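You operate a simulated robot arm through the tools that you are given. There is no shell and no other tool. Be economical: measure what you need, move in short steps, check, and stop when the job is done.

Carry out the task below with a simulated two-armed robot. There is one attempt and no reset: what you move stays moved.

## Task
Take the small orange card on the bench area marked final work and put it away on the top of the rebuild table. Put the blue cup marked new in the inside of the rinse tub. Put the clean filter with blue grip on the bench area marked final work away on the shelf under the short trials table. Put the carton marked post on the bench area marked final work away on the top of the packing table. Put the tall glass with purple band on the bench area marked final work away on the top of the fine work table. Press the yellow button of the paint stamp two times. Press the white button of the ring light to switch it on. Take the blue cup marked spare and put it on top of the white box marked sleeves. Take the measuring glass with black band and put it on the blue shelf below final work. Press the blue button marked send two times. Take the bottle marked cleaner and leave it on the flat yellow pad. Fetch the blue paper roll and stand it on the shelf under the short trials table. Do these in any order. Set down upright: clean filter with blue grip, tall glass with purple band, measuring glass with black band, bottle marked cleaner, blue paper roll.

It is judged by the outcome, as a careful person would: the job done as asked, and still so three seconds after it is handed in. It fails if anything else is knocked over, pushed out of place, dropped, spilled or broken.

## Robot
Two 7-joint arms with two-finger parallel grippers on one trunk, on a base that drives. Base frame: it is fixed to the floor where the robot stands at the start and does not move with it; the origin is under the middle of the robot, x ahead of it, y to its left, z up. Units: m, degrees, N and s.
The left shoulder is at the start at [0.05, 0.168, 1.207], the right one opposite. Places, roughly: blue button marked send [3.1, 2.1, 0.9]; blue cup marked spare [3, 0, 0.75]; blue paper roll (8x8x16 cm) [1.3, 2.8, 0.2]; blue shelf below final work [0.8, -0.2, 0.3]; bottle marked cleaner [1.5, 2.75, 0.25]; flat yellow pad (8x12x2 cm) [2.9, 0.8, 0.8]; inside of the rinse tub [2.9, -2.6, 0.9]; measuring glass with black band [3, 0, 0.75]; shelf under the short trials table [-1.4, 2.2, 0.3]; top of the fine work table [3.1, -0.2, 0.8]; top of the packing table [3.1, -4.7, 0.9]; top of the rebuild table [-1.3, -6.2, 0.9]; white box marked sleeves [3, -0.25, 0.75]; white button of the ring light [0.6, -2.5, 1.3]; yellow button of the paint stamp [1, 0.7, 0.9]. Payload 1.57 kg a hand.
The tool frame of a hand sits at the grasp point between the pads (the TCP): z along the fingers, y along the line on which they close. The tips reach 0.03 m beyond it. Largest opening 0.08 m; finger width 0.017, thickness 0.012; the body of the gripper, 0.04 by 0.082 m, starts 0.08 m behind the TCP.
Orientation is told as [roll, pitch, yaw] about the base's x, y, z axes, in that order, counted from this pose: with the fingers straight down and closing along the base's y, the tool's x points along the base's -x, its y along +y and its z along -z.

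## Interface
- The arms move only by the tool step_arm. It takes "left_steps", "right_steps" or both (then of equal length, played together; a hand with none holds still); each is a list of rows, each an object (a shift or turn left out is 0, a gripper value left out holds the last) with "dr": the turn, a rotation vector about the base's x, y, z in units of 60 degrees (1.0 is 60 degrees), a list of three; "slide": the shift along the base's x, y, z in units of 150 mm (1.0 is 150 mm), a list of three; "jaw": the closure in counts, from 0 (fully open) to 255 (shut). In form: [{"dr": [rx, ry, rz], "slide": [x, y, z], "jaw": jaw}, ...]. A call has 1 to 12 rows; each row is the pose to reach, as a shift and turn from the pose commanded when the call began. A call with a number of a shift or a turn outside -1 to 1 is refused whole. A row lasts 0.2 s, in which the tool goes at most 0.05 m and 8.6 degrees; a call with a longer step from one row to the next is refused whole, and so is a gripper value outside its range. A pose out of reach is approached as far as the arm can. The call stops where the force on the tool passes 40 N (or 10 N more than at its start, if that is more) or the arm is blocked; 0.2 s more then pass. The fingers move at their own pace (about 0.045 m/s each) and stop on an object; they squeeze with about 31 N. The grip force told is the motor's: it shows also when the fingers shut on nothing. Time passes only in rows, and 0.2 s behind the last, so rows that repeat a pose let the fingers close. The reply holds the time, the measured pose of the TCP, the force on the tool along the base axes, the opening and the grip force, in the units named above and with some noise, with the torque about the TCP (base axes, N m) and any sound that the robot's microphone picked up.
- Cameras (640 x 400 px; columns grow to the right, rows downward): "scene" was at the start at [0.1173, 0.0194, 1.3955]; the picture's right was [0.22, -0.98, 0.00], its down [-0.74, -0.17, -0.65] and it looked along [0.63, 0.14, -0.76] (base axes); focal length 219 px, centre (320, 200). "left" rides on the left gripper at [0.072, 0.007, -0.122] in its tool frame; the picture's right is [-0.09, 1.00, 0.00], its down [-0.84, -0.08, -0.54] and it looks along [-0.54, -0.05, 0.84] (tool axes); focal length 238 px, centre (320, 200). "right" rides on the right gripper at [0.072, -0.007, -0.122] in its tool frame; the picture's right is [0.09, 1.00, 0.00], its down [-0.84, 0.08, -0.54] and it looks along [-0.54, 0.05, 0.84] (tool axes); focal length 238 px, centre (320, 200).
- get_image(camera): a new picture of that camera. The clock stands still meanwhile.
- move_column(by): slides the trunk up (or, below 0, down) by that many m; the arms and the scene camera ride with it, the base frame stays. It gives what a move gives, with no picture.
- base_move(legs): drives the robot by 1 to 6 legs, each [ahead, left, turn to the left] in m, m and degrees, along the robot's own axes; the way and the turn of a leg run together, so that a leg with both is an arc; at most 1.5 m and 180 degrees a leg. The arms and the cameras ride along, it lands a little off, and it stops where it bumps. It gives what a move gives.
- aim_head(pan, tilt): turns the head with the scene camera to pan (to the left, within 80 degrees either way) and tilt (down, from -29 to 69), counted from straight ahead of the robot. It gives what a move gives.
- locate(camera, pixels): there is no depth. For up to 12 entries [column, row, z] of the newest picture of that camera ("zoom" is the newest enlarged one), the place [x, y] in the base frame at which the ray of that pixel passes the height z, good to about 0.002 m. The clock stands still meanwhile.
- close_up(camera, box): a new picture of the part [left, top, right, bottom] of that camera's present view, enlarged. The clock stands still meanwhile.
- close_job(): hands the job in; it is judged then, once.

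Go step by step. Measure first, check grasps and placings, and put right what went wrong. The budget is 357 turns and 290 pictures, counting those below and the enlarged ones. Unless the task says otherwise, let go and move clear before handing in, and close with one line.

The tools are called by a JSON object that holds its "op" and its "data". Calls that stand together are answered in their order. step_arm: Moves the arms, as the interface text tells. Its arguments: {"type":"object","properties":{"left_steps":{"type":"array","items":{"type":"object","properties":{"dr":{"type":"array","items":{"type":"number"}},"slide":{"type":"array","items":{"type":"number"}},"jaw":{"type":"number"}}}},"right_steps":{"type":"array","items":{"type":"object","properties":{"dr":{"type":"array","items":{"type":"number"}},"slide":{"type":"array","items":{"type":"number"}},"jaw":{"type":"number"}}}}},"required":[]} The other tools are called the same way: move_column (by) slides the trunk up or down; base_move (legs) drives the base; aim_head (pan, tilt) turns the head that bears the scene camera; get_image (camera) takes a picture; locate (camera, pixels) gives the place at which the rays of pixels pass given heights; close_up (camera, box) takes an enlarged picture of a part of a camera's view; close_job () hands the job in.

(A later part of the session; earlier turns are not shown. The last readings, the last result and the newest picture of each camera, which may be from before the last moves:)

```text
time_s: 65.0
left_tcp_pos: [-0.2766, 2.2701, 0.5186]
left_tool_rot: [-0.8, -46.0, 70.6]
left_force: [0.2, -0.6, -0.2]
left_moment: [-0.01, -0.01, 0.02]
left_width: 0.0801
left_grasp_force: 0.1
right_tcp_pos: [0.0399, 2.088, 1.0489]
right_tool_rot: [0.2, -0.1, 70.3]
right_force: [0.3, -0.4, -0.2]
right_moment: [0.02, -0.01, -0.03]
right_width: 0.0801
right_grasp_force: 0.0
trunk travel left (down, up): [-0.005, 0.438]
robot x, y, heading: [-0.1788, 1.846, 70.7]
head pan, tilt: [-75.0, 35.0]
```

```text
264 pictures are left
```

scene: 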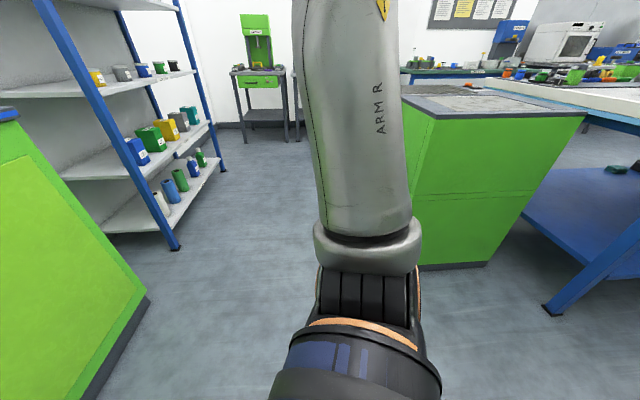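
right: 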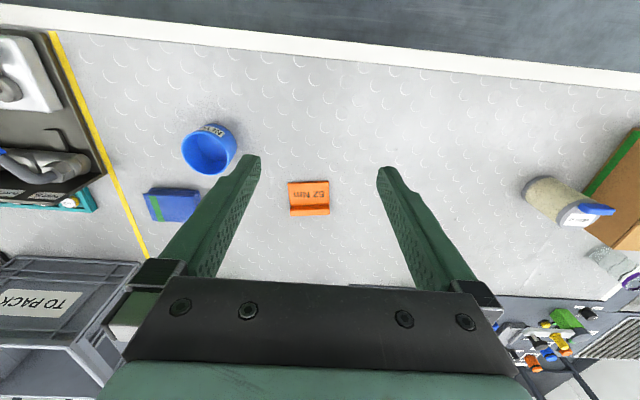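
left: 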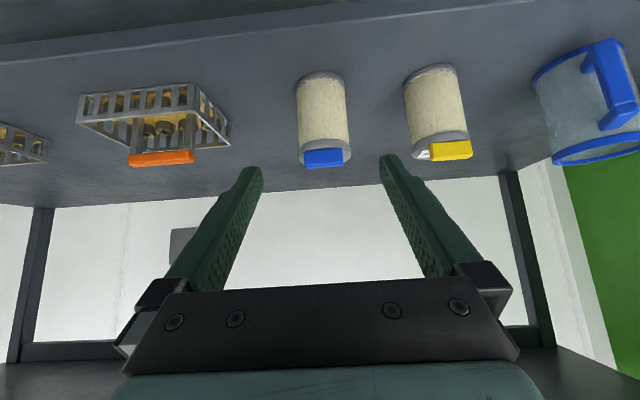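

The corridor between rack front (y≈2.66) and the green cabinet (y≈1.5) is about 1.1 m. I turn to face +y and strafe to the rack.

{"op": "base_move", "data": {"legs": [[0, 0, 19.5], [0.12, 0, 0], [0, -1.5, 0]]}}

{"op": "aim_head", "data": {"pan": 0, "tilt": 40}}

{"op": "get_image", "data": {"camera": "scene"}}

{"op": "get_image", "data": {"camera": "left"}}

```text
time_s: 74.3
left_tcp_pos: [1.0916, 2.328, 0.5189]
left_tool_rot: [-0.8, -45.9, 90.0]
left_force: [-0.4, -0.4, -0.3]
left_moment: [0.01, 0.01, 0.03]
left_width: 0.0798
left_grasp_force: 0.1
right_tcp_pos: [1.4499, 2.2629, 1.0485]
right_tool_rot: [0.2, -0.1, 89.7]
right_force: [0.5, 0.6, -0.2]
right_moment: [-0.02, 0.01, 0.0]
right_width: 0.0798
right_grasp_force: 0.1
trunk travel left (down, up): [-0.005, 0.438]
robot x, y, heading: [1.3296, 1.9587, 90.1]
head pan, tilt: [-75.0, 35.0]
```

```text
time_s: 75.8
left_tcp_pos: [1.0904, 2.3295, 0.5182]
left_tool_rot: [-0.8, -45.9, 90.0]
left_force: [-0.5, -0.8, 0.2]
left_moment: [0.01, -0.01, 0.0]
left_width: 0.08
left_grasp_force: 0.0
right_tcp_pos: [1.4488, 2.2624, 1.0479]
right_tool_rot: [0.2, -0.1, 89.8]
right_force: [0.1, 0.3, 0.0]
right_moment: [0.0, 0.01, 0.01]
right_width: 0.08
right_grasp_force: 0.1
trunk travel left (down, up): [-0.005, 0.438]
robot x, y, heading: [1.3279, 1.9584, 90.0]
head pan, tilt: [0.0, 40.0]
```

```text
263 pictures are left
```

scene: 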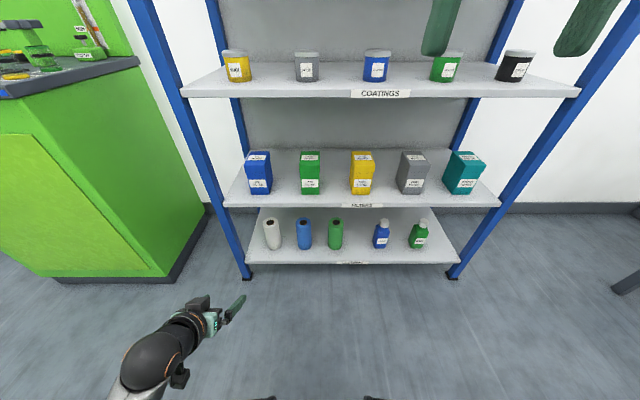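

```text
262 pictures are left
```

left: 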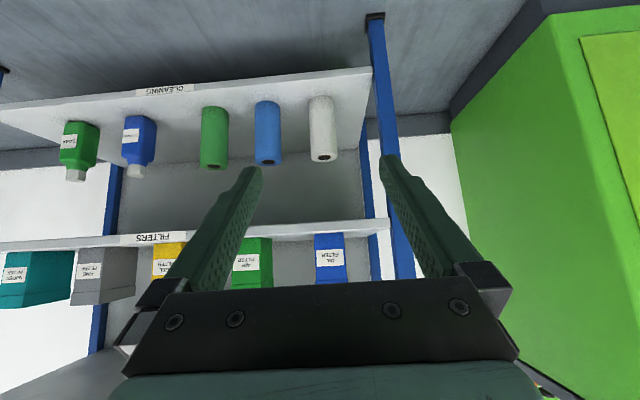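

{"op": "close_up", "data": {"camera": "scene", "box": [240, 200, 460, 280]}}

{"op": "locate", "data": {"camera": "scene", "pixels": [[305, 249, 0.16], [305, 249, 0.2], [381, 248, 0.16], [381, 248, 0.2], [418, 248, 0.16], [350, 263, 0.16], [350, 263, 0.2], [305, 219, 0.32], [360, 205, 0.5]]}}

{"op": "locate", "data": {"camera": "left", "pixels": [[266, 102, 0.16], [266, 102, 0.2], [266, 162, 0.32], [266, 162, 0.36], [137, 117, 0.16], [137, 117, 0.2], [80, 122, 0.16], [80, 122, 0.2], [200, 87, 0.16], [200, 87, 0.2]]}}

```text
2.91 times, centred on (350, 240) of scene
```

zoom: 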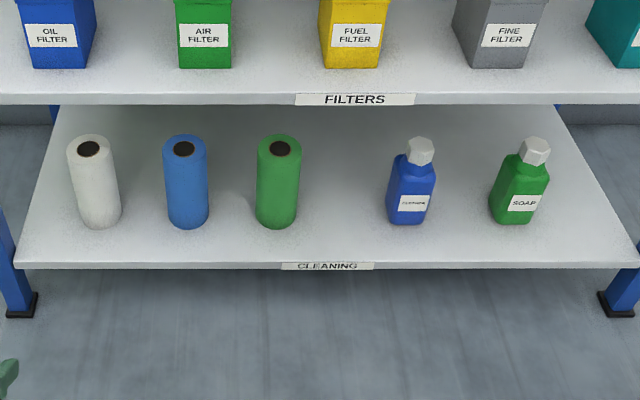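

```text
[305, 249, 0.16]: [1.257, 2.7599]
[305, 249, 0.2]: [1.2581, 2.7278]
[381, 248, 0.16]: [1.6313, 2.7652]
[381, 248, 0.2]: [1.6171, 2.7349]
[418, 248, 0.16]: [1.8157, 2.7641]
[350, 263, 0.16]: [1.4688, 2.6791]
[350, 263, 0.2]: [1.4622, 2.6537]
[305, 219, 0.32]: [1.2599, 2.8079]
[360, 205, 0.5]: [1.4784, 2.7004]
```

```text
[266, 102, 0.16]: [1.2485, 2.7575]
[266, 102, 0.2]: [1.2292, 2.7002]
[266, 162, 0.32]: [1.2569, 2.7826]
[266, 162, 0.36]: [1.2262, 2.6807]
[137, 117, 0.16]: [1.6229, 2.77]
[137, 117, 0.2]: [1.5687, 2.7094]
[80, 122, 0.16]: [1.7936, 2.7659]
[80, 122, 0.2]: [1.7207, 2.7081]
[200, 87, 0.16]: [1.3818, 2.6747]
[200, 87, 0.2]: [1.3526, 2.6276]
```

Shelf "CLEANING" z=0.16; blue roll at x≈1.253, y≈2.80; cleaner bottle (blue) at x≈1.63. I align the base, then tilt the hand 15° flatter and lower.

{"op": "base_move", "data": {"legs": [[0, -0.162, 0], [0.2, 0, 0]]}}

{"op": "step_arm", "data": {"left_steps": [{"dr": [0.13, 0, 0], "slide": [0, 0, -0.3]}, {"dr": [0.25, 0, 0], "slide": [0, 0, -0.6]}, {"dr": [0.25, 0, 0], "slide": [0, 0, -0.9]}, {"dr": [0.25, 0, 0], "slide": [0, 0, -1]}]}}

{"op": "step_arm", "data": {"left_steps": [{"slide": [0, 0, -0.3]}, {"slide": [0, 0, -0.6]}, {"slide": [0, 0, -0.7]}]}}

{"op": "get_image", "data": {"camera": "left"}}

```text
time_s: 78.4
left_tcp_pos: [1.2519, 2.5269, 0.5187]
left_tool_rot: [-0.7, -45.9, 90.0]
left_force: [-0.3, 0.1, 0.0]
left_moment: [0.0, 0.0, 0.01]
left_width: 0.08
left_grasp_force: 0.2
right_tcp_pos: [1.612, 2.4611, 1.0487]
right_tool_rot: [0.3, 0.0, 89.7]
right_force: [0.7, 0.4, 0.9]
right_moment: [-0.02, -0.02, 0.01]
right_width: 0.0802
right_grasp_force: 0.0
trunk travel left (down, up): [-0.005, 0.438]
robot x, y, heading: [1.4888, 2.1575, 90.0]
head pan, tilt: [0.0, 40.0]
```

```text
time_s: 79.4
left_tcp_pos: [1.2527, 2.5268, 0.3689]
left_tool_rot: [-0.6, -60.9, 90.0]
left_force: [0.2, -0.6, 0.5]
left_moment: [-0.01, 0.0, 0.0]
left_width: 0.0797
left_grasp_force: 0.0
right_tcp_pos: [1.6104, 2.4593, 1.0485]
right_tool_rot: [0.2, -0.1, 89.8]
right_force: [0.5, -0.5, 0.0]
right_moment: [0.0, 0.03, -0.01]
right_width: 0.08
right_grasp_force: 0.1
trunk travel left (down, up): [-0.005, 0.438]
robot x, y, heading: [1.4899, 2.158, 90.1]
head pan, tilt: [0.0, 40.0]
```

```text
time_s: 80.2
left_tcp_pos: [1.2289, 2.5779, 0.3483]
left_tool_rot: [6.5, -72.0, 83.9]
left_force: [-0.8, -0.1, -1.0]
left_moment: [0.02, -0.04, 0.03]
left_width: 0.08
left_grasp_force: 0.1
right_tcp_pos: [1.6124, 2.457, 1.0446]
right_tool_rot: [0.3, -0.2, 89.7]
right_force: [1.4, -1.7, 0.7]
right_moment: [0.04, 0.06, -0.02]
right_width: 0.08
right_grasp_force: 0.0
trunk travel left (down, up): [-0.005, 0.438]
robot x, y, heading: [1.4863, 2.1571, 90.0]
head pan, tilt: [0.0, 40.0]
stopped in row 3 (left hand): the arm was blocked; the commanded pose is now the measured one
```

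```text
260 pictures are left
```

left: 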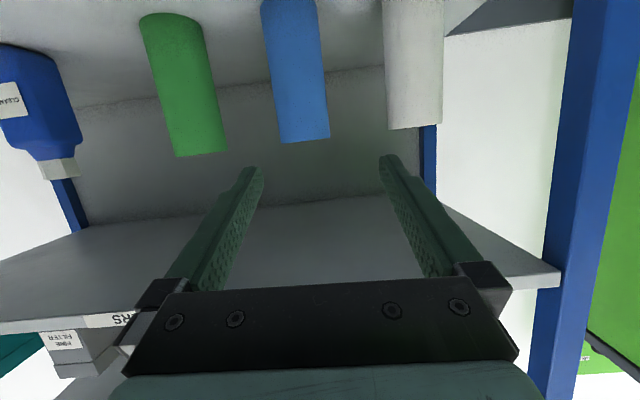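

The arm got blocked folding so close and low. I restore the pose, back the base off a little, so that the arm is more stretched for the low reach.

{"op": "step_arm", "data": {"left_steps": [{"dr": [-0.1, 0, 0], "slide": [0.08, -0.17, 0.07]}, {"dr": [-0.2, -0.01, 0], "slide": [0.16, -0.34, 0.14]}, {"dr": [-0.2, -0.01, 0], "slide": [0.16, -0.34, 0.14]}]}}

{"op": "base_move", "data": {"legs": [[-0.15, 0, 0]]}}

{"op": "step_arm", "data": {"left_steps": [{"slide": [0, 0.3, 0]}, {"slide": [0, 0.6, 0]}, {"slide": [0, 0.9, 0]}, {"slide": [0, 0.9, -0.2]}, {"slide": [0, 0.9, -0.4]}, {"slide": [0, 0.9, -0.6]}, {"slide": [0, 0.9, -0.7]}]}}

```text
time_s: 81.0
left_tcp_pos: [1.2503, 2.5232, 0.3607]
left_tool_rot: [3.2, -59.1, 86.3]
left_force: [0.1, 0.0, -0.1]
left_moment: [0.02, 0.01, 0.04]
left_width: 0.0799
left_grasp_force: 0.1
right_tcp_pos: [1.6052, 2.4606, 1.0473]
right_tool_rot: [-0.2, 0.0, 89.8]
right_force: [-0.4, -0.5, 1.1]
right_moment: [-0.03, -0.05, 0.0]
right_width: 0.0797
right_grasp_force: 0.1
trunk travel left (down, up): [-0.005, 0.438]
robot x, y, heading: [1.4882, 2.1567, 90.0]
head pan, tilt: [0.0, 40.0]
```

```text
time_s: 82.4
left_tcp_pos: [1.2506, 2.373, 0.3616]
left_tool_rot: [3.1, -59.1, 86.4]
left_force: [-0.4, -0.4, -0.3]
left_moment: [0.0, -0.03, -0.02]
left_width: 0.0802
left_grasp_force: 0.1
right_tcp_pos: [1.6064, 2.3104, 1.0483]
right_tool_rot: [-0.2, -0.1, 89.9]
right_force: [-0.7, -0.2, -0.2]
right_moment: [-0.01, -0.01, -0.01]
right_width: 0.0801
right_grasp_force: 0.2
trunk travel left (down, up): [-0.005, 0.438]
robot x, y, heading: [1.4912, 2.0089, 89.7]
head pan, tilt: [0.0, 40.0]
```

```text
time_s: 84.0
left_tcp_pos: [1.2357, 2.4989, 0.2504]
left_tool_rot: [6.3, -58.3, 83.4]
left_force: [-0.8, 0.4, 0.4]
left_moment: [-0.03, 0.03, -0.02]
left_width: 0.08
left_grasp_force: 0.1
right_tcp_pos: [1.6059, 2.3068, 1.049]
right_tool_rot: [-0.1, -0.3, 89.8]
right_force: [0.0, -0.5, -0.8]
right_moment: [0.0, -0.03, -0.01]
right_width: 0.08
right_grasp_force: 0.0
trunk travel left (down, up): [-0.005, 0.438]
robot x, y, heading: [1.493, 2.0119, 89.7]
head pan, tilt: [0.0, 40.0]
```

{"op": "aim_head", "data": {"pan": 25, "tilt": 60}}

{"op": "get_image", "data": {"camera": "scene"}}

{"op": "get_image", "data": {"camera": "left"}}

```text
time_s: 84.9
left_tcp_pos: [1.2346, 2.5018, 0.2521]
left_tool_rot: [6.2, -58.5, 83.8]
left_force: [-0.6, 0.5, -0.1]
left_moment: [0.0, 0.01, 0.03]
left_width: 0.08
left_grasp_force: 0.1
right_tcp_pos: [1.6049, 2.3084, 1.0498]
right_tool_rot: [-0.3, -0.3, 89.9]
right_force: [-0.2, 0.0, -0.2]
right_moment: [-0.03, -0.04, 0.02]
right_width: 0.0801
right_grasp_force: 0.0
trunk travel left (down, up): [-0.005, 0.438]
robot x, y, heading: [1.4891, 2.0091, 89.8]
head pan, tilt: [25.0, 60.0]
```

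```text
259 pictures are left
```

scene: 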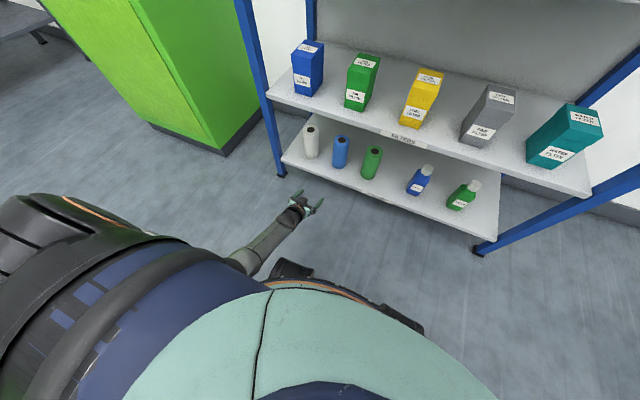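

```text
258 pictures are left
```

left: 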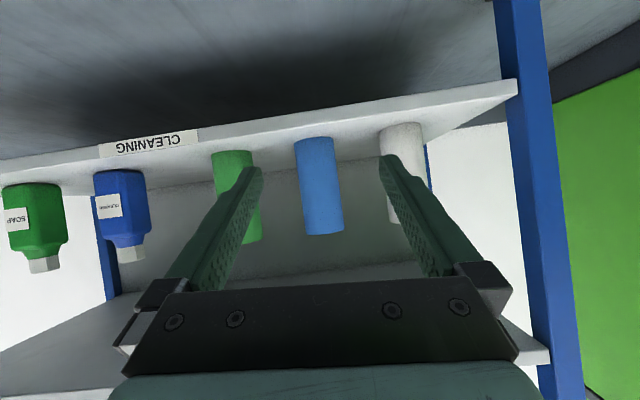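

The forearm passes low by the wheel. I extend forward, correcting the small tilt, and check tracking.

{"op": "step_arm", "data": {"left_steps": [{"dr": [0.01, -0.03, 0.01], "slide": [0.06, 0.2, 0.05]}, {"dr": [0.02, -0.055, 0.015], "slide": [0.12, 0.4, 0.05]}, {"dr": [0.02, -0.055, 0.015], "slide": [0.12, 0.6, 0.05]}, {"dr": [0.02, -0.055, 0.015], "slide": [0.12, 0.6, 0.05]}]}}

{"op": "get_image", "data": {"camera": "left"}}

```text
time_s: 85.9
left_tcp_pos: [1.2786, 2.594, 0.2748]
left_tool_rot: [-2.8, -60.4, 92.5]
left_force: [-0.4, -0.2, 0.5]
left_moment: [0.0, -0.02, 0.01]
left_width: 0.08
left_grasp_force: 0.2
left hand out of reach, approached as far as the arm can: row 3, 4
right_tcp_pos: [1.6111, 2.3094, 1.0483]
right_tool_rot: [0.3, -0.1, 89.8]
right_force: [0.8, -1.4, 0.3]
right_moment: [0.03, 0.03, 0.0]
right_width: 0.0797
right_grasp_force: 0.0
trunk travel left (down, up): [-0.005, 0.438]
robot x, y, heading: [1.4838, 2.0125, 90.0]
head pan, tilt: [25.0, 60.0]
```

```text
257 pictures are left
```

left: 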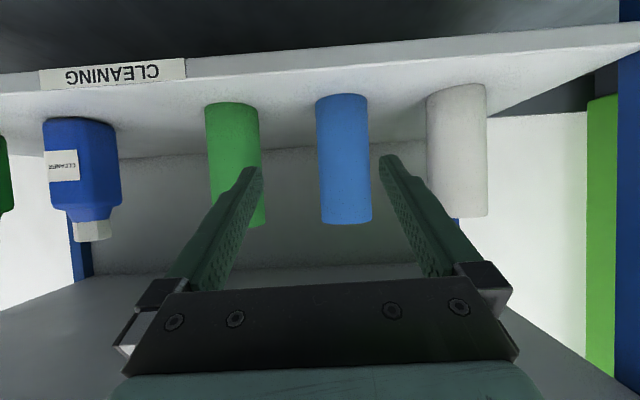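

Reach limit met at that stretch, so I pull back slightly, bring the base 0.15 closer, and recheck.

{"op": "step_arm", "data": {"left_steps": [{"slide": [-0.05, -0.3, 0]}, {"slide": [-0.1, -0.6, 0]}, {"slide": [-0.1, -0.6, 0]}]}}

{"op": "base_move", "data": {"legs": [[0.15, 0, 0]]}}

{"op": "get_image", "data": {"camera": "left"}}

```text
time_s: 86.4
left_tcp_pos: [1.2711, 2.6603, 0.4237]
left_tool_rot: [-5.2, -75.6, 94.7]
left_force: [0.1, 0.0, -0.3]
left_moment: [0.04, -0.01, 0.0]
left_width: 0.0799
left_grasp_force: 0.1
right_tcp_pos: [1.6165, 2.3014, 1.0561]
right_tool_rot: [0.7, -0.9, 89.8]
right_force: [0.2, -0.3, -0.3]
right_moment: [0.0, 0.05, 0.03]
right_width: 0.0801
right_grasp_force: 0.0
trunk travel left (down, up): [-0.005, 0.438]
robot x, y, heading: [1.4894, 2.0052, 89.8]
head pan, tilt: [25.0, 60.0]
stopped in row 2 (left hand): the arm was blocked; the commanded pose is now the measured one
```

```text
time_s: 87.8
left_tcp_pos: [1.2719, 2.8126, 0.4276]
left_tool_rot: [-5.1, -75.8, 94.7]
left_force: [0.1, 0.7, -0.4]
left_moment: [-0.01, -0.02, -0.01]
left_width: 0.08
left_grasp_force: 0.1
right_tcp_pos: [1.6186, 2.4504, 1.0561]
right_tool_rot: [0.8, -0.8, 89.7]
right_force: [-0.2, -0.3, 0.2]
right_moment: [0.0, 0.02, 0.01]
right_width: 0.0798
right_grasp_force: 0.1
trunk travel left (down, up): [-0.005, 0.438]
robot x, y, heading: [1.4893, 2.1541, 89.9]
head pan, tilt: [25.0, 60.0]
```

```text
256 pictures are left
```

left: 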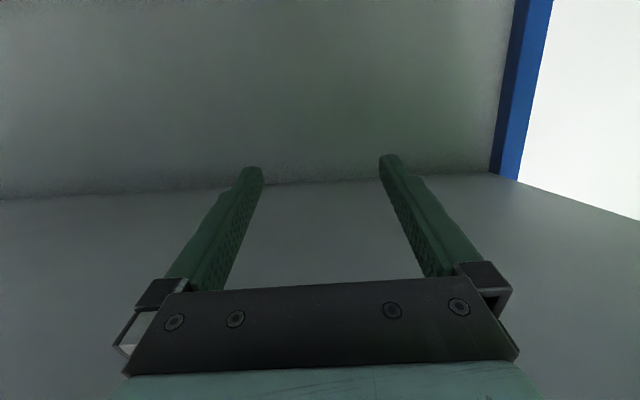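

The arm jumped up and now sits above the rolls, seemingly without contact. I back the base straight out and check.

{"op": "base_move", "data": {"legs": [[-0.3, 0, 0]]}}

{"op": "aim_head", "data": {"pan": 15, "tilt": 45}}

{"op": "get_image", "data": {"camera": "scene"}}

```text
time_s: 89.8
left_tcp_pos: [1.2714, 2.513, 0.4292]
left_tool_rot: [-5.4, -76.1, 95.0]
left_force: [-0.4, -0.5, -0.4]
left_moment: [-0.02, -0.01, 0.0]
left_width: 0.0798
left_grasp_force: 0.1
right_tcp_pos: [1.6175, 2.1507, 1.056]
right_tool_rot: [0.7, -0.9, 89.7]
right_force: [0.7, -0.2, 0.0]
right_moment: [0.02, 0.0, -0.02]
right_width: 0.0799
right_grasp_force: 0.1
trunk travel left (down, up): [-0.005, 0.438]
robot x, y, heading: [1.4843, 1.8614, 89.7]
head pan, tilt: [25.0, 60.0]
```

```text
time_s: 90.6
left_tcp_pos: [1.272, 2.5124, 0.4276]
left_tool_rot: [-5.6, -76.1, 95.2]
left_force: [-0.2, 0.5, 0.9]
left_moment: [0.02, -0.02, -0.01]
left_width: 0.0799
left_grasp_force: 0.1
right_tcp_pos: [1.6165, 2.1487, 1.0546]
right_tool_rot: [0.8, -0.9, 89.6]
right_force: [0.3, -0.1, -0.5]
right_moment: [-0.01, 0.0, 0.01]
right_width: 0.0798
right_grasp_force: 0.1
trunk travel left (down, up): [-0.005, 0.438]
robot x, y, heading: [1.4893, 1.8591, 90.0]
head pan, tilt: [15.0, 45.0]
```

```text
255 pictures are left
```

scene: 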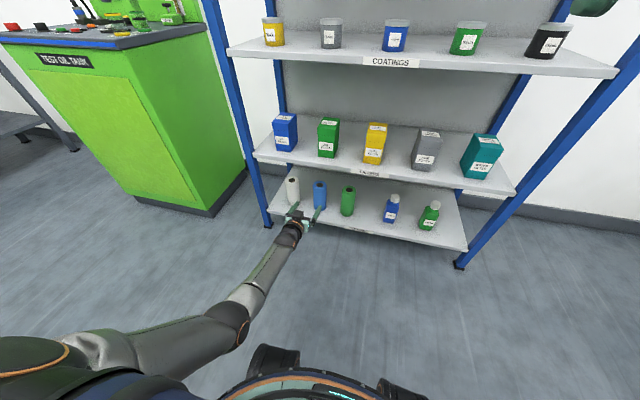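

All items still stand. The elbow is now in a better (outward) branch; I lower from here with gentler rows, fixing the tilt to 60°.

{"op": "step_arm", "data": {"left_steps": [{"dr": [-0.06, 0, 0], "slide": [-0.03, 0, -0.15]}, {"dr": [-0.12, 0, 0], "slide": [-0.06, 0, -0.3]}, {"dr": [-0.18, 0, 0], "slide": [-0.09, 0, -0.45]}, {"dr": [-0.267, 0, 0], "slide": [-0.12, 0, -0.6]}]}}

```text
time_s: 91.6
left_tcp_pos: [1.2369, 2.5169, 0.3386]
left_tool_rot: [-3.5, -59.2, 93.3]
left_force: [0.2, 1.1, 0.0]
left_moment: [-0.01, 0.02, 0.02]
left_width: 0.0801
left_grasp_force: 0.0
left hand out of reach, approached as far as the arm can: row 4
right_tcp_pos: [1.6107, 2.1585, 1.0487]
right_tool_rot: [0.2, -0.1, 89.8]
right_force: [-0.3, 0.7, 0.7]
right_moment: [0.02, 0.01, -0.01]
right_width: 0.0797
right_grasp_force: 0.0
trunk travel left (down, up): [-0.005, 0.438]
robot x, y, heading: [1.4855, 1.8552, 89.9]
head pan, tilt: [15.0, 45.0]
```

Reach limit again; I retract while descending to a middle stretch (about 0.52 m ahead).

{"op": "step_arm", "data": {"left_steps": [{"dr": [0, 0.03, -0.02], "slide": [0.03, -0.2, 0]}, {"dr": [0, 0.04, -0.03], "slide": [0.06, -0.4, 0]}, {"dr": [0, 0.04, -0.03], "slide": [0.1, -0.6, 0]}, {"dr": [0, 0.04, -0.03], "slide": [0.1, -0.75, -0.1]}, {"dr": [0, 0.04, -0.03], "slide": [0.1, -0.85, -0.2]}]}}

{"op": "get_image", "data": {"camera": "scene"}}

```text
time_s: 92.8
left_tcp_pos: [1.2531, 2.3896, 0.3086]
left_tool_rot: [1.1, -59.2, 87.4]
left_force: [0.4, 0.1, 0.1]
left_moment: [-0.01, 0.0, 0.0]
left_width: 0.0798
left_grasp_force: 0.2
right_tcp_pos: [1.6108, 2.1579, 1.0475]
right_tool_rot: [0.3, -0.1, 89.6]
right_force: [0.2, -1.4, 0.6]
right_moment: [0.01, 0.04, 0.0]
right_width: 0.08
right_grasp_force: 0.0
trunk travel left (down, up): [-0.005, 0.438]
robot x, y, heading: [1.4875, 1.8591, 90.0]
head pan, tilt: [15.0, 45.0]
```

```text
254 pictures are left
```

scene: 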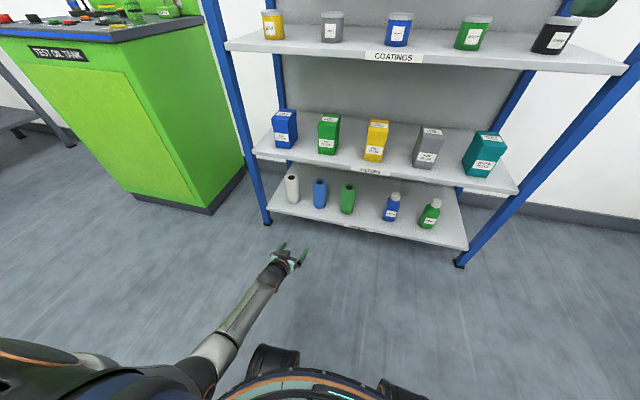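

{"op": "step_arm", "data": {"left_steps": [{"dr": [0.013, -0.01, 0.028], "slide": [0, 0, -0.1]}, {"dr": [0.013, -0.01, 0.028], "slide": [0, 0, -0.2]}, {"dr": [0.013, -0.01, 0.028], "slide": [0, 0, -0.28]}, {"dr": [0.013, -0.01, 0.028], "slide": [0, 0, -0.28]}]}}

{"op": "get_image", "data": {"camera": "left"}}

```text
time_s: 93.8
left_tcp_pos: [1.2337, 2.3808, 0.2593]
left_tool_rot: [2.6, -59.4, 88.0]
left_force: [0.6, -0.1, -0.1]
left_moment: [0.0, -0.01, -0.02]
left_width: 0.0799
left_grasp_force: 0.1
right_tcp_pos: [1.6043, 2.1568, 1.0496]
right_tool_rot: [-0.3, -0.3, 89.7]
right_force: [-0.6, -1.1, 0.1]
right_moment: [0.02, -0.01, 0.03]
right_width: 0.0802
right_grasp_force: 0.1
trunk travel left (down, up): [-0.005, 0.438]
robot x, y, heading: [1.4877, 1.8555, 89.7]
head pan, tilt: [15.0, 45.0]
```

```text
253 pictures are left
```

left: 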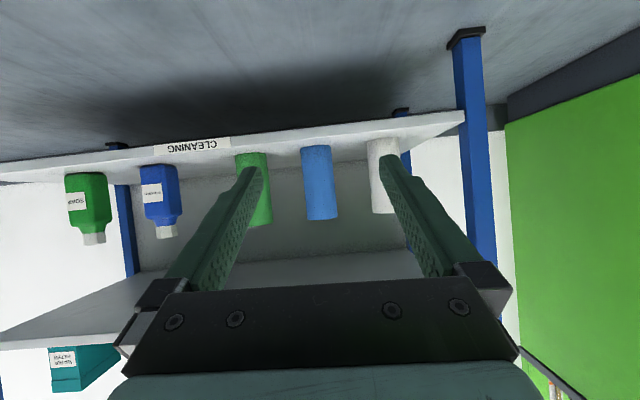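

At z≈0.26 the forearm seems to rub the base. I'll grip higher on the roll (z≈0.287): raise and recheck.

{"op": "step_arm", "data": {"left_steps": [{"slide": [0, 0, 0.09]}, {"slide": [0, 0, 0.18]}, {"slide": [0, 0, 0.18]}]}}

```text
time_s: 94.6
left_tcp_pos: [1.2371, 2.3954, 0.2985]
left_tool_rot: [2.2, -60.7, 88.4]
left_force: [-0.7, 0.0, -0.1]
left_moment: [0.01, 0.0, 0.0]
left_width: 0.0799
left_grasp_force: 0.0
right_tcp_pos: [1.608, 2.1604, 1.0492]
right_tool_rot: [0.1, 0.0, 89.7]
right_force: [0.5, -0.5, 0.4]
right_moment: [0.02, 0.03, 0.01]
right_width: 0.0803
right_grasp_force: 0.0
trunk travel left (down, up): [-0.005, 0.438]
robot x, y, heading: [1.49, 1.8562, 89.4]
head pan, tilt: [15.0, 45.0]
```

{"op": "base_move", "data": {"legs": [[0.28, -0.016, 0]]}}

{"op": "get_image", "data": {"camera": "left"}}

```text
time_s: 96.6
left_tcp_pos: [1.2553, 2.6728, 0.2981]
left_tool_rot: [2.3, -60.6, 88.3]
left_force: [-0.3, 0.3, -0.6]
left_moment: [-0.01, -0.01, 0.0]
left_width: 0.08
left_grasp_force: 0.1
right_tcp_pos: [1.6253, 2.439, 1.049]
right_tool_rot: [0.0, -0.1, 89.6]
right_force: [0.4, -0.1, -0.7]
right_moment: [-0.02, -0.01, 0.0]
right_width: 0.0801
right_grasp_force: 0.1
trunk travel left (down, up): [-0.005, 0.438]
robot x, y, heading: [1.5046, 2.1395, 89.6]
head pan, tilt: [15.0, 45.0]
```

```text
252 pictures are left
```

left: 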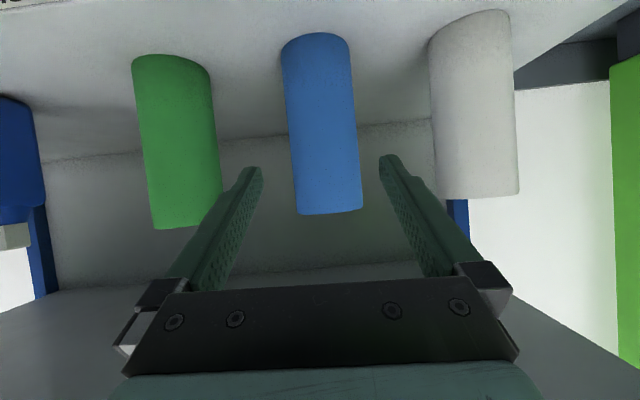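

{"op": "locate", "data": {"camera": "left", "pixels": [[298, 214, 0.32], [362, 208, 0.32], [284, 62, 0.16], [350, 52, 0.16], [294, 150, 0.26], [356, 150, 0.26]]}}

```text
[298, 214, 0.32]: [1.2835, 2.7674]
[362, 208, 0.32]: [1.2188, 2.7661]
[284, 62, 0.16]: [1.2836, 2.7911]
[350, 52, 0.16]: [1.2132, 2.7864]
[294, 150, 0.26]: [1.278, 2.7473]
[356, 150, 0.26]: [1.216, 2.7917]
```

Roll centre x≈1.2495, width ≈0.068 — fits. I correct 6 mm sideways and drive in 0.12.

{"op": "step_arm", "data": {"left_steps": [{"dr": [0, -0.018, 0], "slide": [-0.04, 0, 0]}, {"dr": [0, -0.018, 0], "slide": [-0.04, 0, 0]}]}}

{"op": "base_move", "data": {"legs": [[0.12, 0, 0]]}}

{"op": "get_image", "data": {"camera": "left"}}

```text
time_s: 97.2
left_tcp_pos: [1.2491, 2.6748, 0.2991]
left_tool_rot: [0.6, -60.5, 89.7]
left_force: [-0.4, -0.3, 0.0]
left_moment: [-0.02, -0.02, -0.03]
left_width: 0.0802
left_grasp_force: 0.1
right_tcp_pos: [1.6288, 2.437, 1.0472]
right_tool_rot: [0.2, -0.2, 89.5]
right_force: [0.2, 0.7, 0.4]
right_moment: [-0.01, 0.04, 0.0]
right_width: 0.0801
right_grasp_force: 0.1
trunk travel left (down, up): [-0.005, 0.438]
robot x, y, heading: [1.5024, 2.1364, 89.6]
head pan, tilt: [15.0, 45.0]
```

```text
time_s: 98.4
left_tcp_pos: [1.2505, 2.7929, 0.2983]
left_tool_rot: [0.6, -60.6, 89.6]
left_force: [-0.2, 0.4, 0.1]
left_moment: [-0.01, 0.02, 0.01]
left_width: 0.08
left_grasp_force: 0.1
right_tcp_pos: [1.6298, 2.5578, 1.0489]
right_tool_rot: [0.1, -0.3, 89.6]
right_force: [-0.4, -0.2, 0.5]
right_moment: [-0.02, -0.02, 0.0]
right_width: 0.0802
right_grasp_force: 0.1
trunk travel left (down, up): [-0.005, 0.438]
robot x, y, heading: [1.5049, 2.2577, 89.6]
head pan, tilt: [15.0, 45.0]
```

```text
251 pictures are left
```

left: 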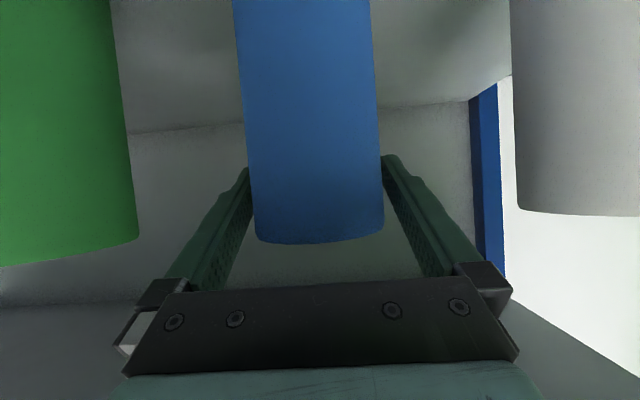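

The roll is between the fingers. I close and lift a little.

{"op": "step_arm", "data": {"left_steps": [{"jaw": 255}, {"jaw": 255}, {"jaw": 255}, {"jaw": 255}, {"slide": [0, 0, 0.1]}, {"slide": [0, 0, 0.2]}, {"slide": [0, 0, 0.3]}]}}

{"op": "get_image", "data": {"camera": "left"}}

```text
time_s: 100.0
left_tcp_pos: [1.2503, 2.7925, 0.3431]
left_tool_rot: [0.6, -60.4, 89.6]
left_force: [0.9, 0.7, -1.1]
left_moment: [0.03, 0.01, 0.01]
left_width: 0.0688
left_grasp_force: 31.2
right_tcp_pos: [1.6286, 2.5567, 1.0491]
right_tool_rot: [0.2, -0.2, 89.6]
right_force: [0.1, -0.5, 0.4]
right_moment: [-0.04, 0.03, 0.0]
right_width: 0.0801
right_grasp_force: 0.0
trunk travel left (down, up): [-0.005, 0.438]
robot x, y, heading: [1.5045, 2.2548, 89.8]
head pan, tilt: [15.0, 45.0]
```

```text
250 pictures are left
```

left: 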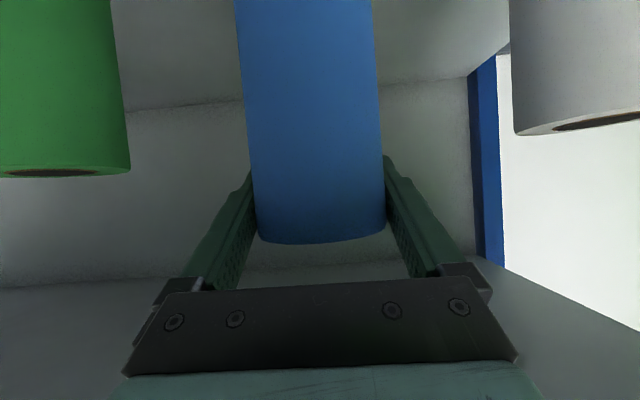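

Roll held (0.069, 31 N). I back out, turn toward the short trials table and drive there.

{"op": "base_move", "data": {"legs": [[-0.36, 0, 0], [0, 0, 90], [1.5, 0, 0]]}}

{"op": "move_column", "data": {"by": 0.16}}

{"op": "aim_head", "data": {"pan": -15, "tilt": 30}}

{"op": "get_image", "data": {"camera": "scene"}}

```text
time_s: 113.1
left_tcp_pos: [-0.5263, 1.6564, 0.3431]
left_tool_rot: [0.6, -60.5, 179.3]
left_force: [-0.4, 0.7, -1.6]
left_moment: [0.04, 0.0, 0.03]
left_width: 0.0689
left_grasp_force: 30.8
right_tcp_pos: [-0.2873, 2.0341, 1.0487]
right_tool_rot: [0.3, -0.1, 179.3]
right_force: [-0.1, 0.5, -0.4]
right_moment: [0.0, -0.02, -0.02]
right_width: 0.08
right_grasp_force: 0.1
trunk travel left (down, up): [-0.005, 0.438]
robot x, y, heading: [0.0144, 1.9098, 179.7]
head pan, tilt: [15.0, 45.0]
```

```text
time_s: 115.0
left_tcp_pos: [-0.5267, 1.6559, 0.503]
left_tool_rot: [0.6, -60.5, 179.4]
left_force: [0.9, 0.0, -1.9]
left_moment: [0.0, 0.02, -0.01]
left_width: 0.0688
left_grasp_force: 31.1
right_tcp_pos: [-0.2881, 2.0324, 1.2077]
right_tool_rot: [0.2, -0.2, 179.2]
right_force: [0.1, 0.2, 0.1]
right_moment: [0.02, 0.0, 0.0]
right_width: 0.0799
right_grasp_force: 0.0
trunk travel left (down, up): [-0.165, 0.278]
robot x, y, heading: [0.0139, 1.9112, 179.3]
head pan, tilt: [15.0, 45.0]
```

```text
time_s: 115.9
left_tcp_pos: [-0.5253, 1.6552, 0.5035]
left_tool_rot: [0.7, -60.4, 179.3]
left_force: [-1.2, 1.0, -1.9]
left_moment: [0.02, 0.04, -0.02]
left_width: 0.0689
left_grasp_force: 30.2
right_tcp_pos: [-0.2881, 2.0331, 1.2088]
right_tool_rot: [0.1, -0.3, 179.3]
right_force: [0.0, 0.1, -0.3]
right_moment: [0.02, -0.01, -0.04]
right_width: 0.0801
right_grasp_force: 0.0
trunk travel left (down, up): [-0.165, 0.278]
robot x, y, heading: [0.014, 1.9105, 179.7]
head pan, tilt: [-15.0, 30.0]
```

```text
249 pictures are left
```

scene: 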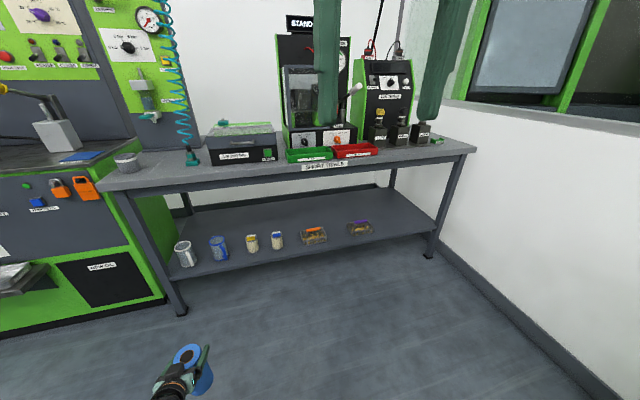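

The filter stands at (277,240). I bring the hand inward 0.12, then move the base before the gap between the two baskets.

{"op": "step_arm", "data": {"left_steps": [{"slide": [0, 0.25, 0]}, {"slide": [0, 0.5, 0]}, {"slide": [0, 0.75, 0]}, {"slide": [0, 0.75, 0]}]}}

{"op": "base_move", "data": {"legs": [[0.35, 0, 0], [0, -0.57, 0]]}}

{"op": "aim_head", "data": {"pan": 10, "tilt": 40}}

{"op": "get_image", "data": {"camera": "scene"}}

{"op": "get_image", "data": {"camera": "left"}}

```text
time_s: 116.7
left_tcp_pos: [-0.516, 1.6497, 0.4877]
left_tool_rot: [23.5, -57.1, 160.5]
left_force: [0.0, -0.3, -0.7]
left_moment: [0.04, 0.01, 0.01]
left_width: 0.0691
left_grasp_force: 30.9
right_tcp_pos: [-0.2877, 2.0336, 1.209]
right_tool_rot: [0.1, -0.2, 179.3]
right_force: [0.3, 0.4, 0.6]
right_moment: [-0.01, 0.01, 0.01]
right_width: 0.0801
right_grasp_force: 0.1
trunk travel left (down, up): [-0.165, 0.278]
robot x, y, heading: [0.0139, 1.9072, 179.3]
head pan, tilt: [-15.0, 30.0]
stopped in row 4 (left hand): the arm was blocked; the commanded pose is now the measured one
```

```text
time_s: 121.8
left_tcp_pos: [-0.8602, 2.2171, 0.4873]
left_tool_rot: [23.6, -57.1, 160.6]
left_force: [0.4, 0.7, -1.6]
left_moment: [0.02, 0.01, 0.0]
left_width: 0.0689
left_grasp_force: 30.9
right_tcp_pos: [-0.6325, 2.6014, 1.2083]
right_tool_rot: [0.3, -0.1, 179.5]
right_force: [-0.2, -0.2, 0.6]
right_moment: [-0.02, 0.0, 0.01]
right_width: 0.0801
right_grasp_force: 0.0
trunk travel left (down, up): [-0.165, 0.278]
robot x, y, heading: [-0.3287, 2.4739, 179.8]
head pan, tilt: [-15.0, 30.0]
```

```text
time_s: 122.7
left_tcp_pos: [-0.8589, 2.2172, 0.4867]
left_tool_rot: [23.6, -57.2, 160.7]
left_force: [-0.2, 1.2, -1.9]
left_moment: [-0.03, 0.01, -0.01]
left_width: 0.069
left_grasp_force: 31.6
right_tcp_pos: [-0.633, 2.6005, 1.2084]
right_tool_rot: [0.3, -0.2, 179.4]
right_force: [0.3, -0.2, 0.2]
right_moment: [0.0, 0.01, 0.01]
right_width: 0.0799
right_grasp_force: 0.0
trunk travel left (down, up): [-0.165, 0.278]
robot x, y, heading: [-0.3296, 2.4777, 179.9]
head pan, tilt: [10.0, 40.0]
```

```text
248 pictures are left
```

scene: 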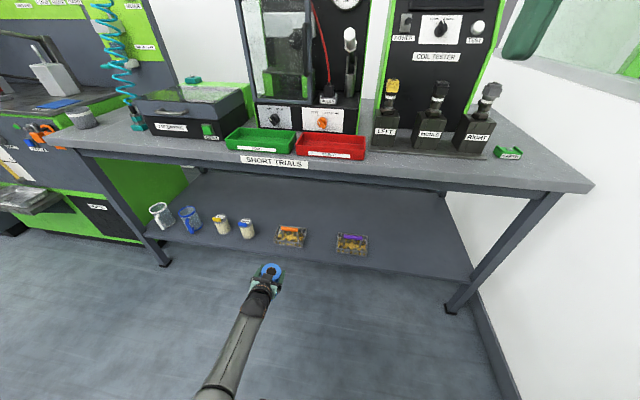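

```text
247 pictures are left
```

left: 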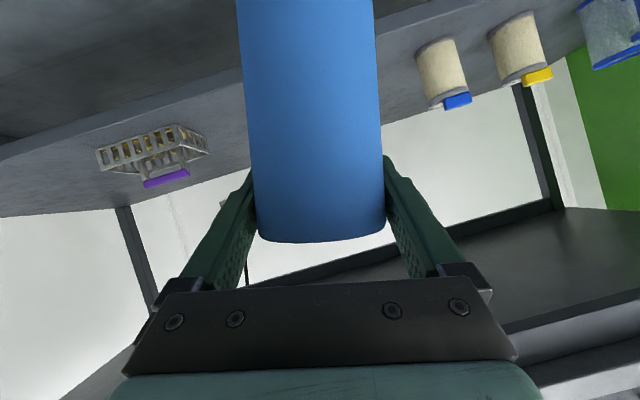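

The hand rolled ~13° when blocked (still holding the roll). I raise it relative to the shoulder and undo the roll.

{"op": "step_arm", "data": {"left_steps": [{"slide": [0, 0, 0.25]}, {"dr": [0.07, 0, 0], "slide": [0, 0, 0.5]}, {"dr": [0.14, 0, 0], "slide": [0, 0, 0.75]}, {"dr": [0.22, 0, 0], "slide": [0, 0, 1]}, {"dr": [0.22, 0, 0], "slide": [0, 0, 1]}]}}

{"op": "get_image", "data": {"camera": "left"}}

```text
time_s: 123.9
left_tcp_pos: [-0.8601, 2.2153, 0.6385]
left_tool_rot: [-1.4, -59.2, -178.0]
left_force: [0.4, -0.2, -2.1]
left_moment: [-0.02, 0.02, -0.02]
left_width: 0.0688
left_grasp_force: 31.0
right_tcp_pos: [-0.6341, 2.6001, 1.208]
right_tool_rot: [0.1, -0.2, 179.5]
right_force: [-0.4, -0.2, -0.1]
right_moment: [-0.01, 0.01, 0.0]
right_width: 0.08
right_grasp_force: 0.2
trunk travel left (down, up): [-0.165, 0.278]
robot x, y, heading: [-0.332, 2.4753, 179.7]
head pan, tilt: [10.0, 40.0]
```

```text
246 pictures are left
```

left: 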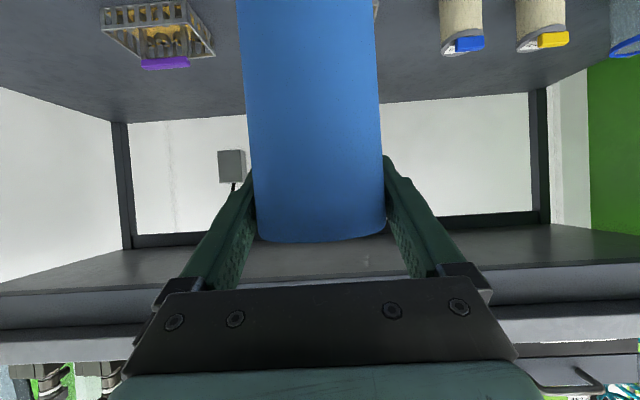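

Orientation restored. Now I shift sideways +0.13 in y at this height.

{"op": "step_arm", "data": {"left_steps": [{"slide": [0, 0.25, 0]}, {"slide": [0, 0.5, 0]}, {"slide": [0, 0.7, 0]}, {"dr": [0, 0.02, -0.01], "slide": [0, 0.87, 0]}, {"dr": [0, 0.02, -0.01], "slide": [0, 0.87, 0]}]}}

```text
time_s: 125.0
left_tcp_pos: [-0.8669, 2.2781, 0.6333]
left_tool_rot: [18.8, -60.0, 164.1]
left_force: [0.0, 0.1, -1.4]
left_moment: [0.03, 0.06, -0.03]
left_width: 0.0689
left_grasp_force: 31.0
right_tcp_pos: [-0.6329, 2.6003, 1.2081]
right_tool_rot: [0.2, -0.1, 179.5]
right_force: [0.6, 0.0, 0.4]
right_moment: [-0.01, 0.0, -0.03]
right_width: 0.0801
right_grasp_force: 0.1
trunk travel left (down, up): [-0.165, 0.278]
robot x, y, heading: [-0.3305, 2.4752, 179.6]
head pan, tilt: [10.0, 40.0]
stopped in row 5 (left hand): the arm was blocked; the commanded pose is now the measured one
```

The inward motion is joint-limited. I restore the hand and instead turn the base right 13°, which swings the roll to y≈2.34.

{"op": "step_arm", "data": {"left_steps": [{"dr": [0.06, 0, 0], "slide": [0.02, -0.15, 0.02]}, {"dr": [0.12, 0, 0], "slide": [0.05, -0.3, 0.03]}, {"dr": [0.18, 0, 0], "slide": [0.05, -0.42, 0.03]}, {"dr": [0.18, 0, 0], "slide": [0.05, -0.42, 0.03]}]}}

{"op": "base_move", "data": {"legs": [[0, 0, -13]]}}

{"op": "get_image", "data": {"camera": "left"}}

```text
time_s: 126.0
left_tcp_pos: [-0.8596, 2.2147, 0.6406]
left_tool_rot: [-3.5, -61.2, -176.4]
left_force: [-0.2, -0.7, -1.6]
left_moment: [0.02, 0.01, 0.04]
left_width: 0.0689
left_grasp_force: 30.9
right_tcp_pos: [-0.6333, 2.6009, 1.209]
right_tool_rot: [0.1, -0.1, 179.5]
right_force: [0.0, 0.7, 0.2]
right_moment: [0.01, 0.04, 0.03]
right_width: 0.0801
right_grasp_force: 0.1
trunk travel left (down, up): [-0.165, 0.278]
robot x, y, heading: [-0.3296, 2.476, 179.9]
head pan, tilt: [10.0, 40.0]
```

```text
time_s: 127.2
left_tcp_pos: [-0.9048, 2.3415, 0.6401]
left_tool_rot: [-3.3, -61.2, 170.5]
left_force: [0.2, 0.5, -2.0]
left_moment: [0.03, 0.03, 0.01]
left_width: 0.069
left_grasp_force: 30.5
right_tcp_pos: [-0.5973, 2.6651, 1.2081]
right_tool_rot: [0.1, -0.3, 166.6]
right_force: [0.6, -0.1, 0.0]
right_moment: [0.02, 0.0, 0.0]
right_width: 0.0802
right_grasp_force: 0.1
trunk travel left (down, up): [-0.165, 0.278]
robot x, y, heading: [-0.3324, 2.4782, 166.5]
head pan, tilt: [10.0, 40.0]
```

```text
245 pictures are left
```

left: 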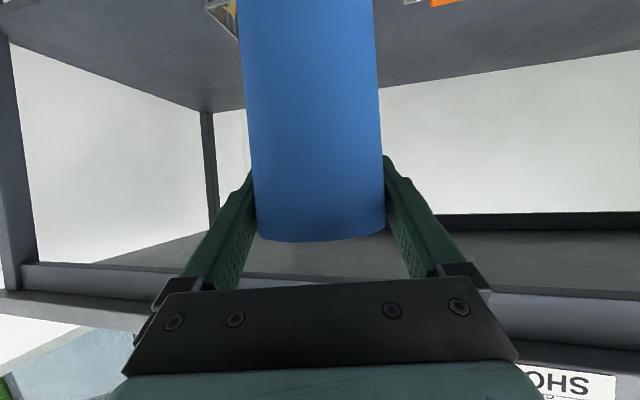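

Roll now at y 2.34. I lower the column 0.15 and drive in along −x by 0.26.

{"op": "move_column", "data": {"by": -0.15}}

{"op": "base_move", "data": {"legs": [[0.128, 0.028, 0]]}}

{"op": "get_image", "data": {"camera": "left"}}

{"op": "get_image", "data": {"camera": "scene"}}

```text
time_s: 128.9
left_tcp_pos: [-0.9048, 2.3414, 0.491]
left_tool_rot: [-3.3, -61.3, 170.5]
left_force: [0.2, 0.0, -1.8]
left_moment: [-0.02, 0.01, 0.0]
left_width: 0.069
left_grasp_force: 31.7
right_tcp_pos: [-0.5974, 2.6654, 1.0586]
right_tool_rot: [0.1, -0.1, 166.6]
right_force: [-0.4, 0.2, 0.9]
right_moment: [0.03, 0.03, 0.01]
right_width: 0.08
right_grasp_force: 0.2
trunk travel left (down, up): [-0.015, 0.428]
robot x, y, heading: [-0.3341, 2.4759, 166.6]
head pan, tilt: [10.0, 40.0]
```

```text
time_s: 130.2
left_tcp_pos: [-1.0353, 2.3424, 0.4904]
left_tool_rot: [-3.3, -61.2, 170.5]
left_force: [-0.3, -0.5, -2.0]
left_moment: [0.0, 0.0, 0.01]
left_width: 0.0687
left_grasp_force: 30.6
right_tcp_pos: [-0.7281, 2.6675, 1.0581]
right_tool_rot: [0.2, -0.2, 166.6]
right_force: [-0.2, 0.0, 0.1]
right_moment: [-0.01, 0.03, -0.05]
right_width: 0.0798
right_grasp_force: 0.1
trunk travel left (down, up): [-0.015, 0.428]
robot x, y, heading: [-0.4637, 2.4816, 166.7]
head pan, tilt: [10.0, 40.0]
```

```text
244 pictures are left
```

left: 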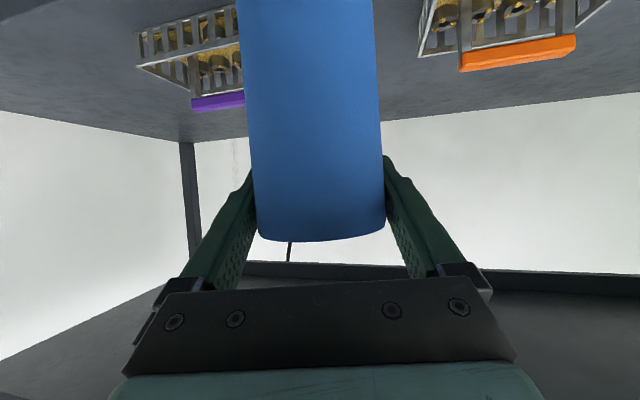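

```text
243 pictures are left
```

scene: 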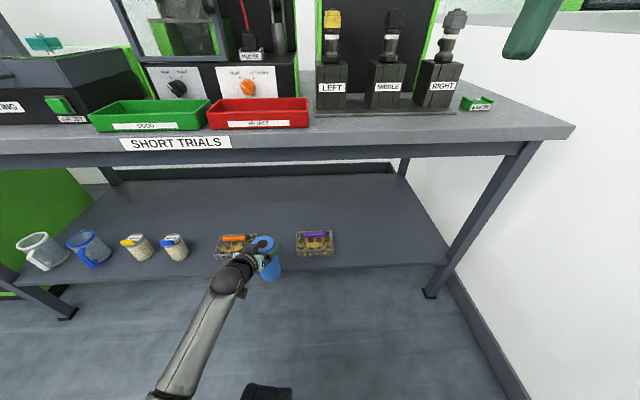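

{"op": "locate", "data": {"camera": "scene", "pixels": [[298, 256, 0.3], [297, 234, 0.36], [333, 256, 0.3], [216, 261, 0.3]]}}

{"op": "locate", "data": {"camera": "left", "pixels": [[420, 57, 0.3], [463, 70, 0.36], [240, 40, 0.3], [138, 64, 0.3]]}}

```text
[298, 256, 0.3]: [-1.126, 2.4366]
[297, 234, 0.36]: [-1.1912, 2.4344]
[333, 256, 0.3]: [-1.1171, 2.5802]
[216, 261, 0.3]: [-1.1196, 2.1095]
```

```text
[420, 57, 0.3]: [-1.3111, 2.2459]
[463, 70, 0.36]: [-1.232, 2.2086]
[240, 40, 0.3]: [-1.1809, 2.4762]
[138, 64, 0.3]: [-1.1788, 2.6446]
```

Gap centre y≈2.349. I drive 0.09 more, then lower.

{"op": "base_move", "data": {"legs": [[0.088, 0.014, 0]]}}

{"op": "step_arm", "data": {"left_steps": [{"dr": [-0.02, 0, 0], "slide": [0, 0, -0.1]}, {"dr": [-0.03, 0, 0], "slide": [0, 0, -0.2]}, {"dr": [-0.03, 0, 0], "slide": [0, 0, -0.27]}]}}

{"op": "get_image", "data": {"camera": "left"}}

{"op": "get_image", "data": {"camera": "scene"}}

```text
time_s: 131.3
left_tcp_pos: [-1.1227, 2.349, 0.4904]
left_tool_rot: [-3.3, -61.2, 170.5]
left_force: [0.0, 0.0, -2.3]
left_moment: [-0.04, 0.01, 0.02]
left_width: 0.0688
left_grasp_force: 30.8
right_tcp_pos: [-0.8164, 2.674, 1.0589]
right_tool_rot: [0.1, -0.2, 166.6]
right_force: [0.6, -0.2, -0.4]
right_moment: [-0.01, 0.02, 0.02]
right_width: 0.08
right_grasp_force: 0.0
trunk travel left (down, up): [-0.015, 0.428]
robot x, y, heading: [-0.5515, 2.4882, 167.0]
head pan, tilt: [10.0, 40.0]
```

```text
time_s: 132.1
left_tcp_pos: [-1.122, 2.3485, 0.4495]
left_tool_rot: [0.4, -60.9, 167.4]
left_force: [-0.6, 0.4, -1.6]
left_moment: [0.0, 0.03, 0.01]
left_width: 0.0687
left_grasp_force: 31.2
right_tcp_pos: [-0.8155, 2.673, 1.0587]
right_tool_rot: [0.3, -0.2, 166.5]
right_force: [-0.4, 0.1, 0.5]
right_moment: [0.0, 0.0, 0.03]
right_width: 0.0798
right_grasp_force: 0.2
trunk travel left (down, up): [-0.015, 0.428]
robot x, y, heading: [-0.5471, 2.4856, 167.0]
head pan, tilt: [10.0, 40.0]
```

```text
242 pictures are left
```

left: 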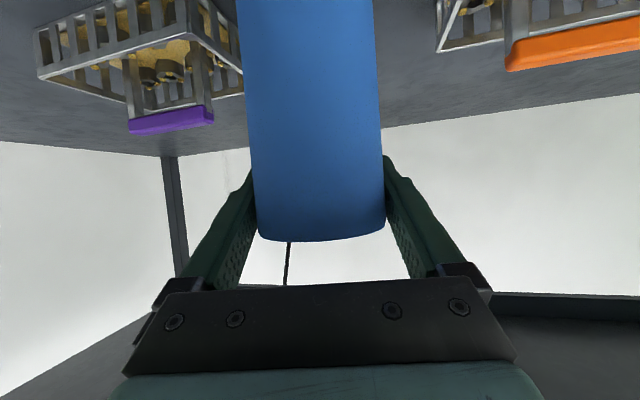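

```text
241 pictures are left
```

scene: 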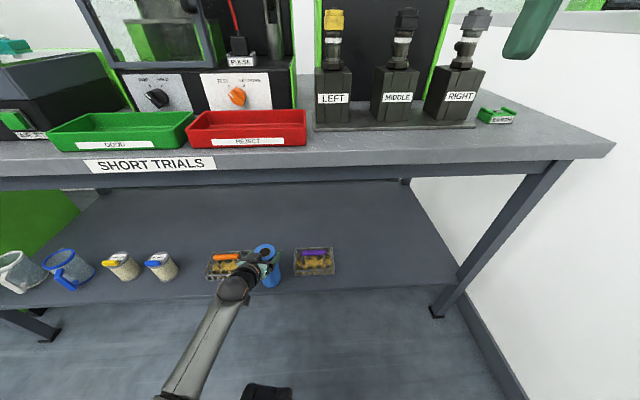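

Lower the last centimetre until contact.

{"op": "step_arm", "data": {"left_steps": [{"slide": [0, 0, -0.03]}, {"slide": [0, 0, -0.06]}, {"slide": [0, 0, -0.075]}, {"slide": [0, 0, -0.09]}]}}

{"op": "close_up", "data": {"camera": "scene", "box": [180, 220, 360, 320]}}

```text
time_s: 133.1
left_tcp_pos: [-1.1243, 2.3478, 0.44]
left_tool_rot: [0.3, -61.3, 167.3]
left_force: [1.7, -0.5, 11.3]
left_moment: [0.05, -0.88, -0.06]
left_width: 0.0687
left_grasp_force: 30.9
right_tcp_pos: [-0.8153, 2.6736, 1.0592]
right_tool_rot: [0.2, -0.2, 166.6]
right_force: [-1.2, 0.0, 0.5]
right_moment: [0.0, -0.04, 0.04]
right_width: 0.0801
right_grasp_force: 0.0
trunk travel left (down, up): [-0.015, 0.428]
robot x, y, heading: [-0.5492, 2.4863, 166.8]
head pan, tilt: [10.0, 40.0]
```

```text
3.56 times, centred on (270, 270) of scene
```

zoom: 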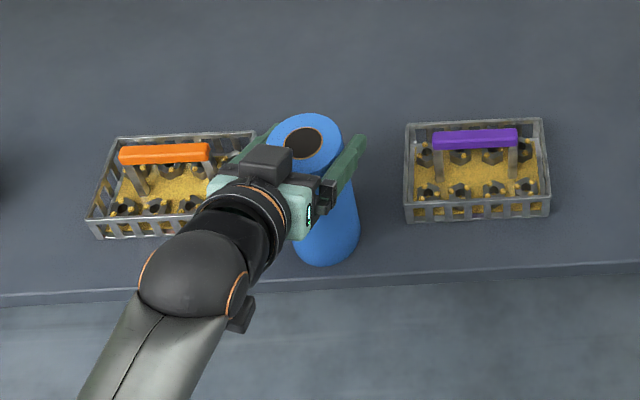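

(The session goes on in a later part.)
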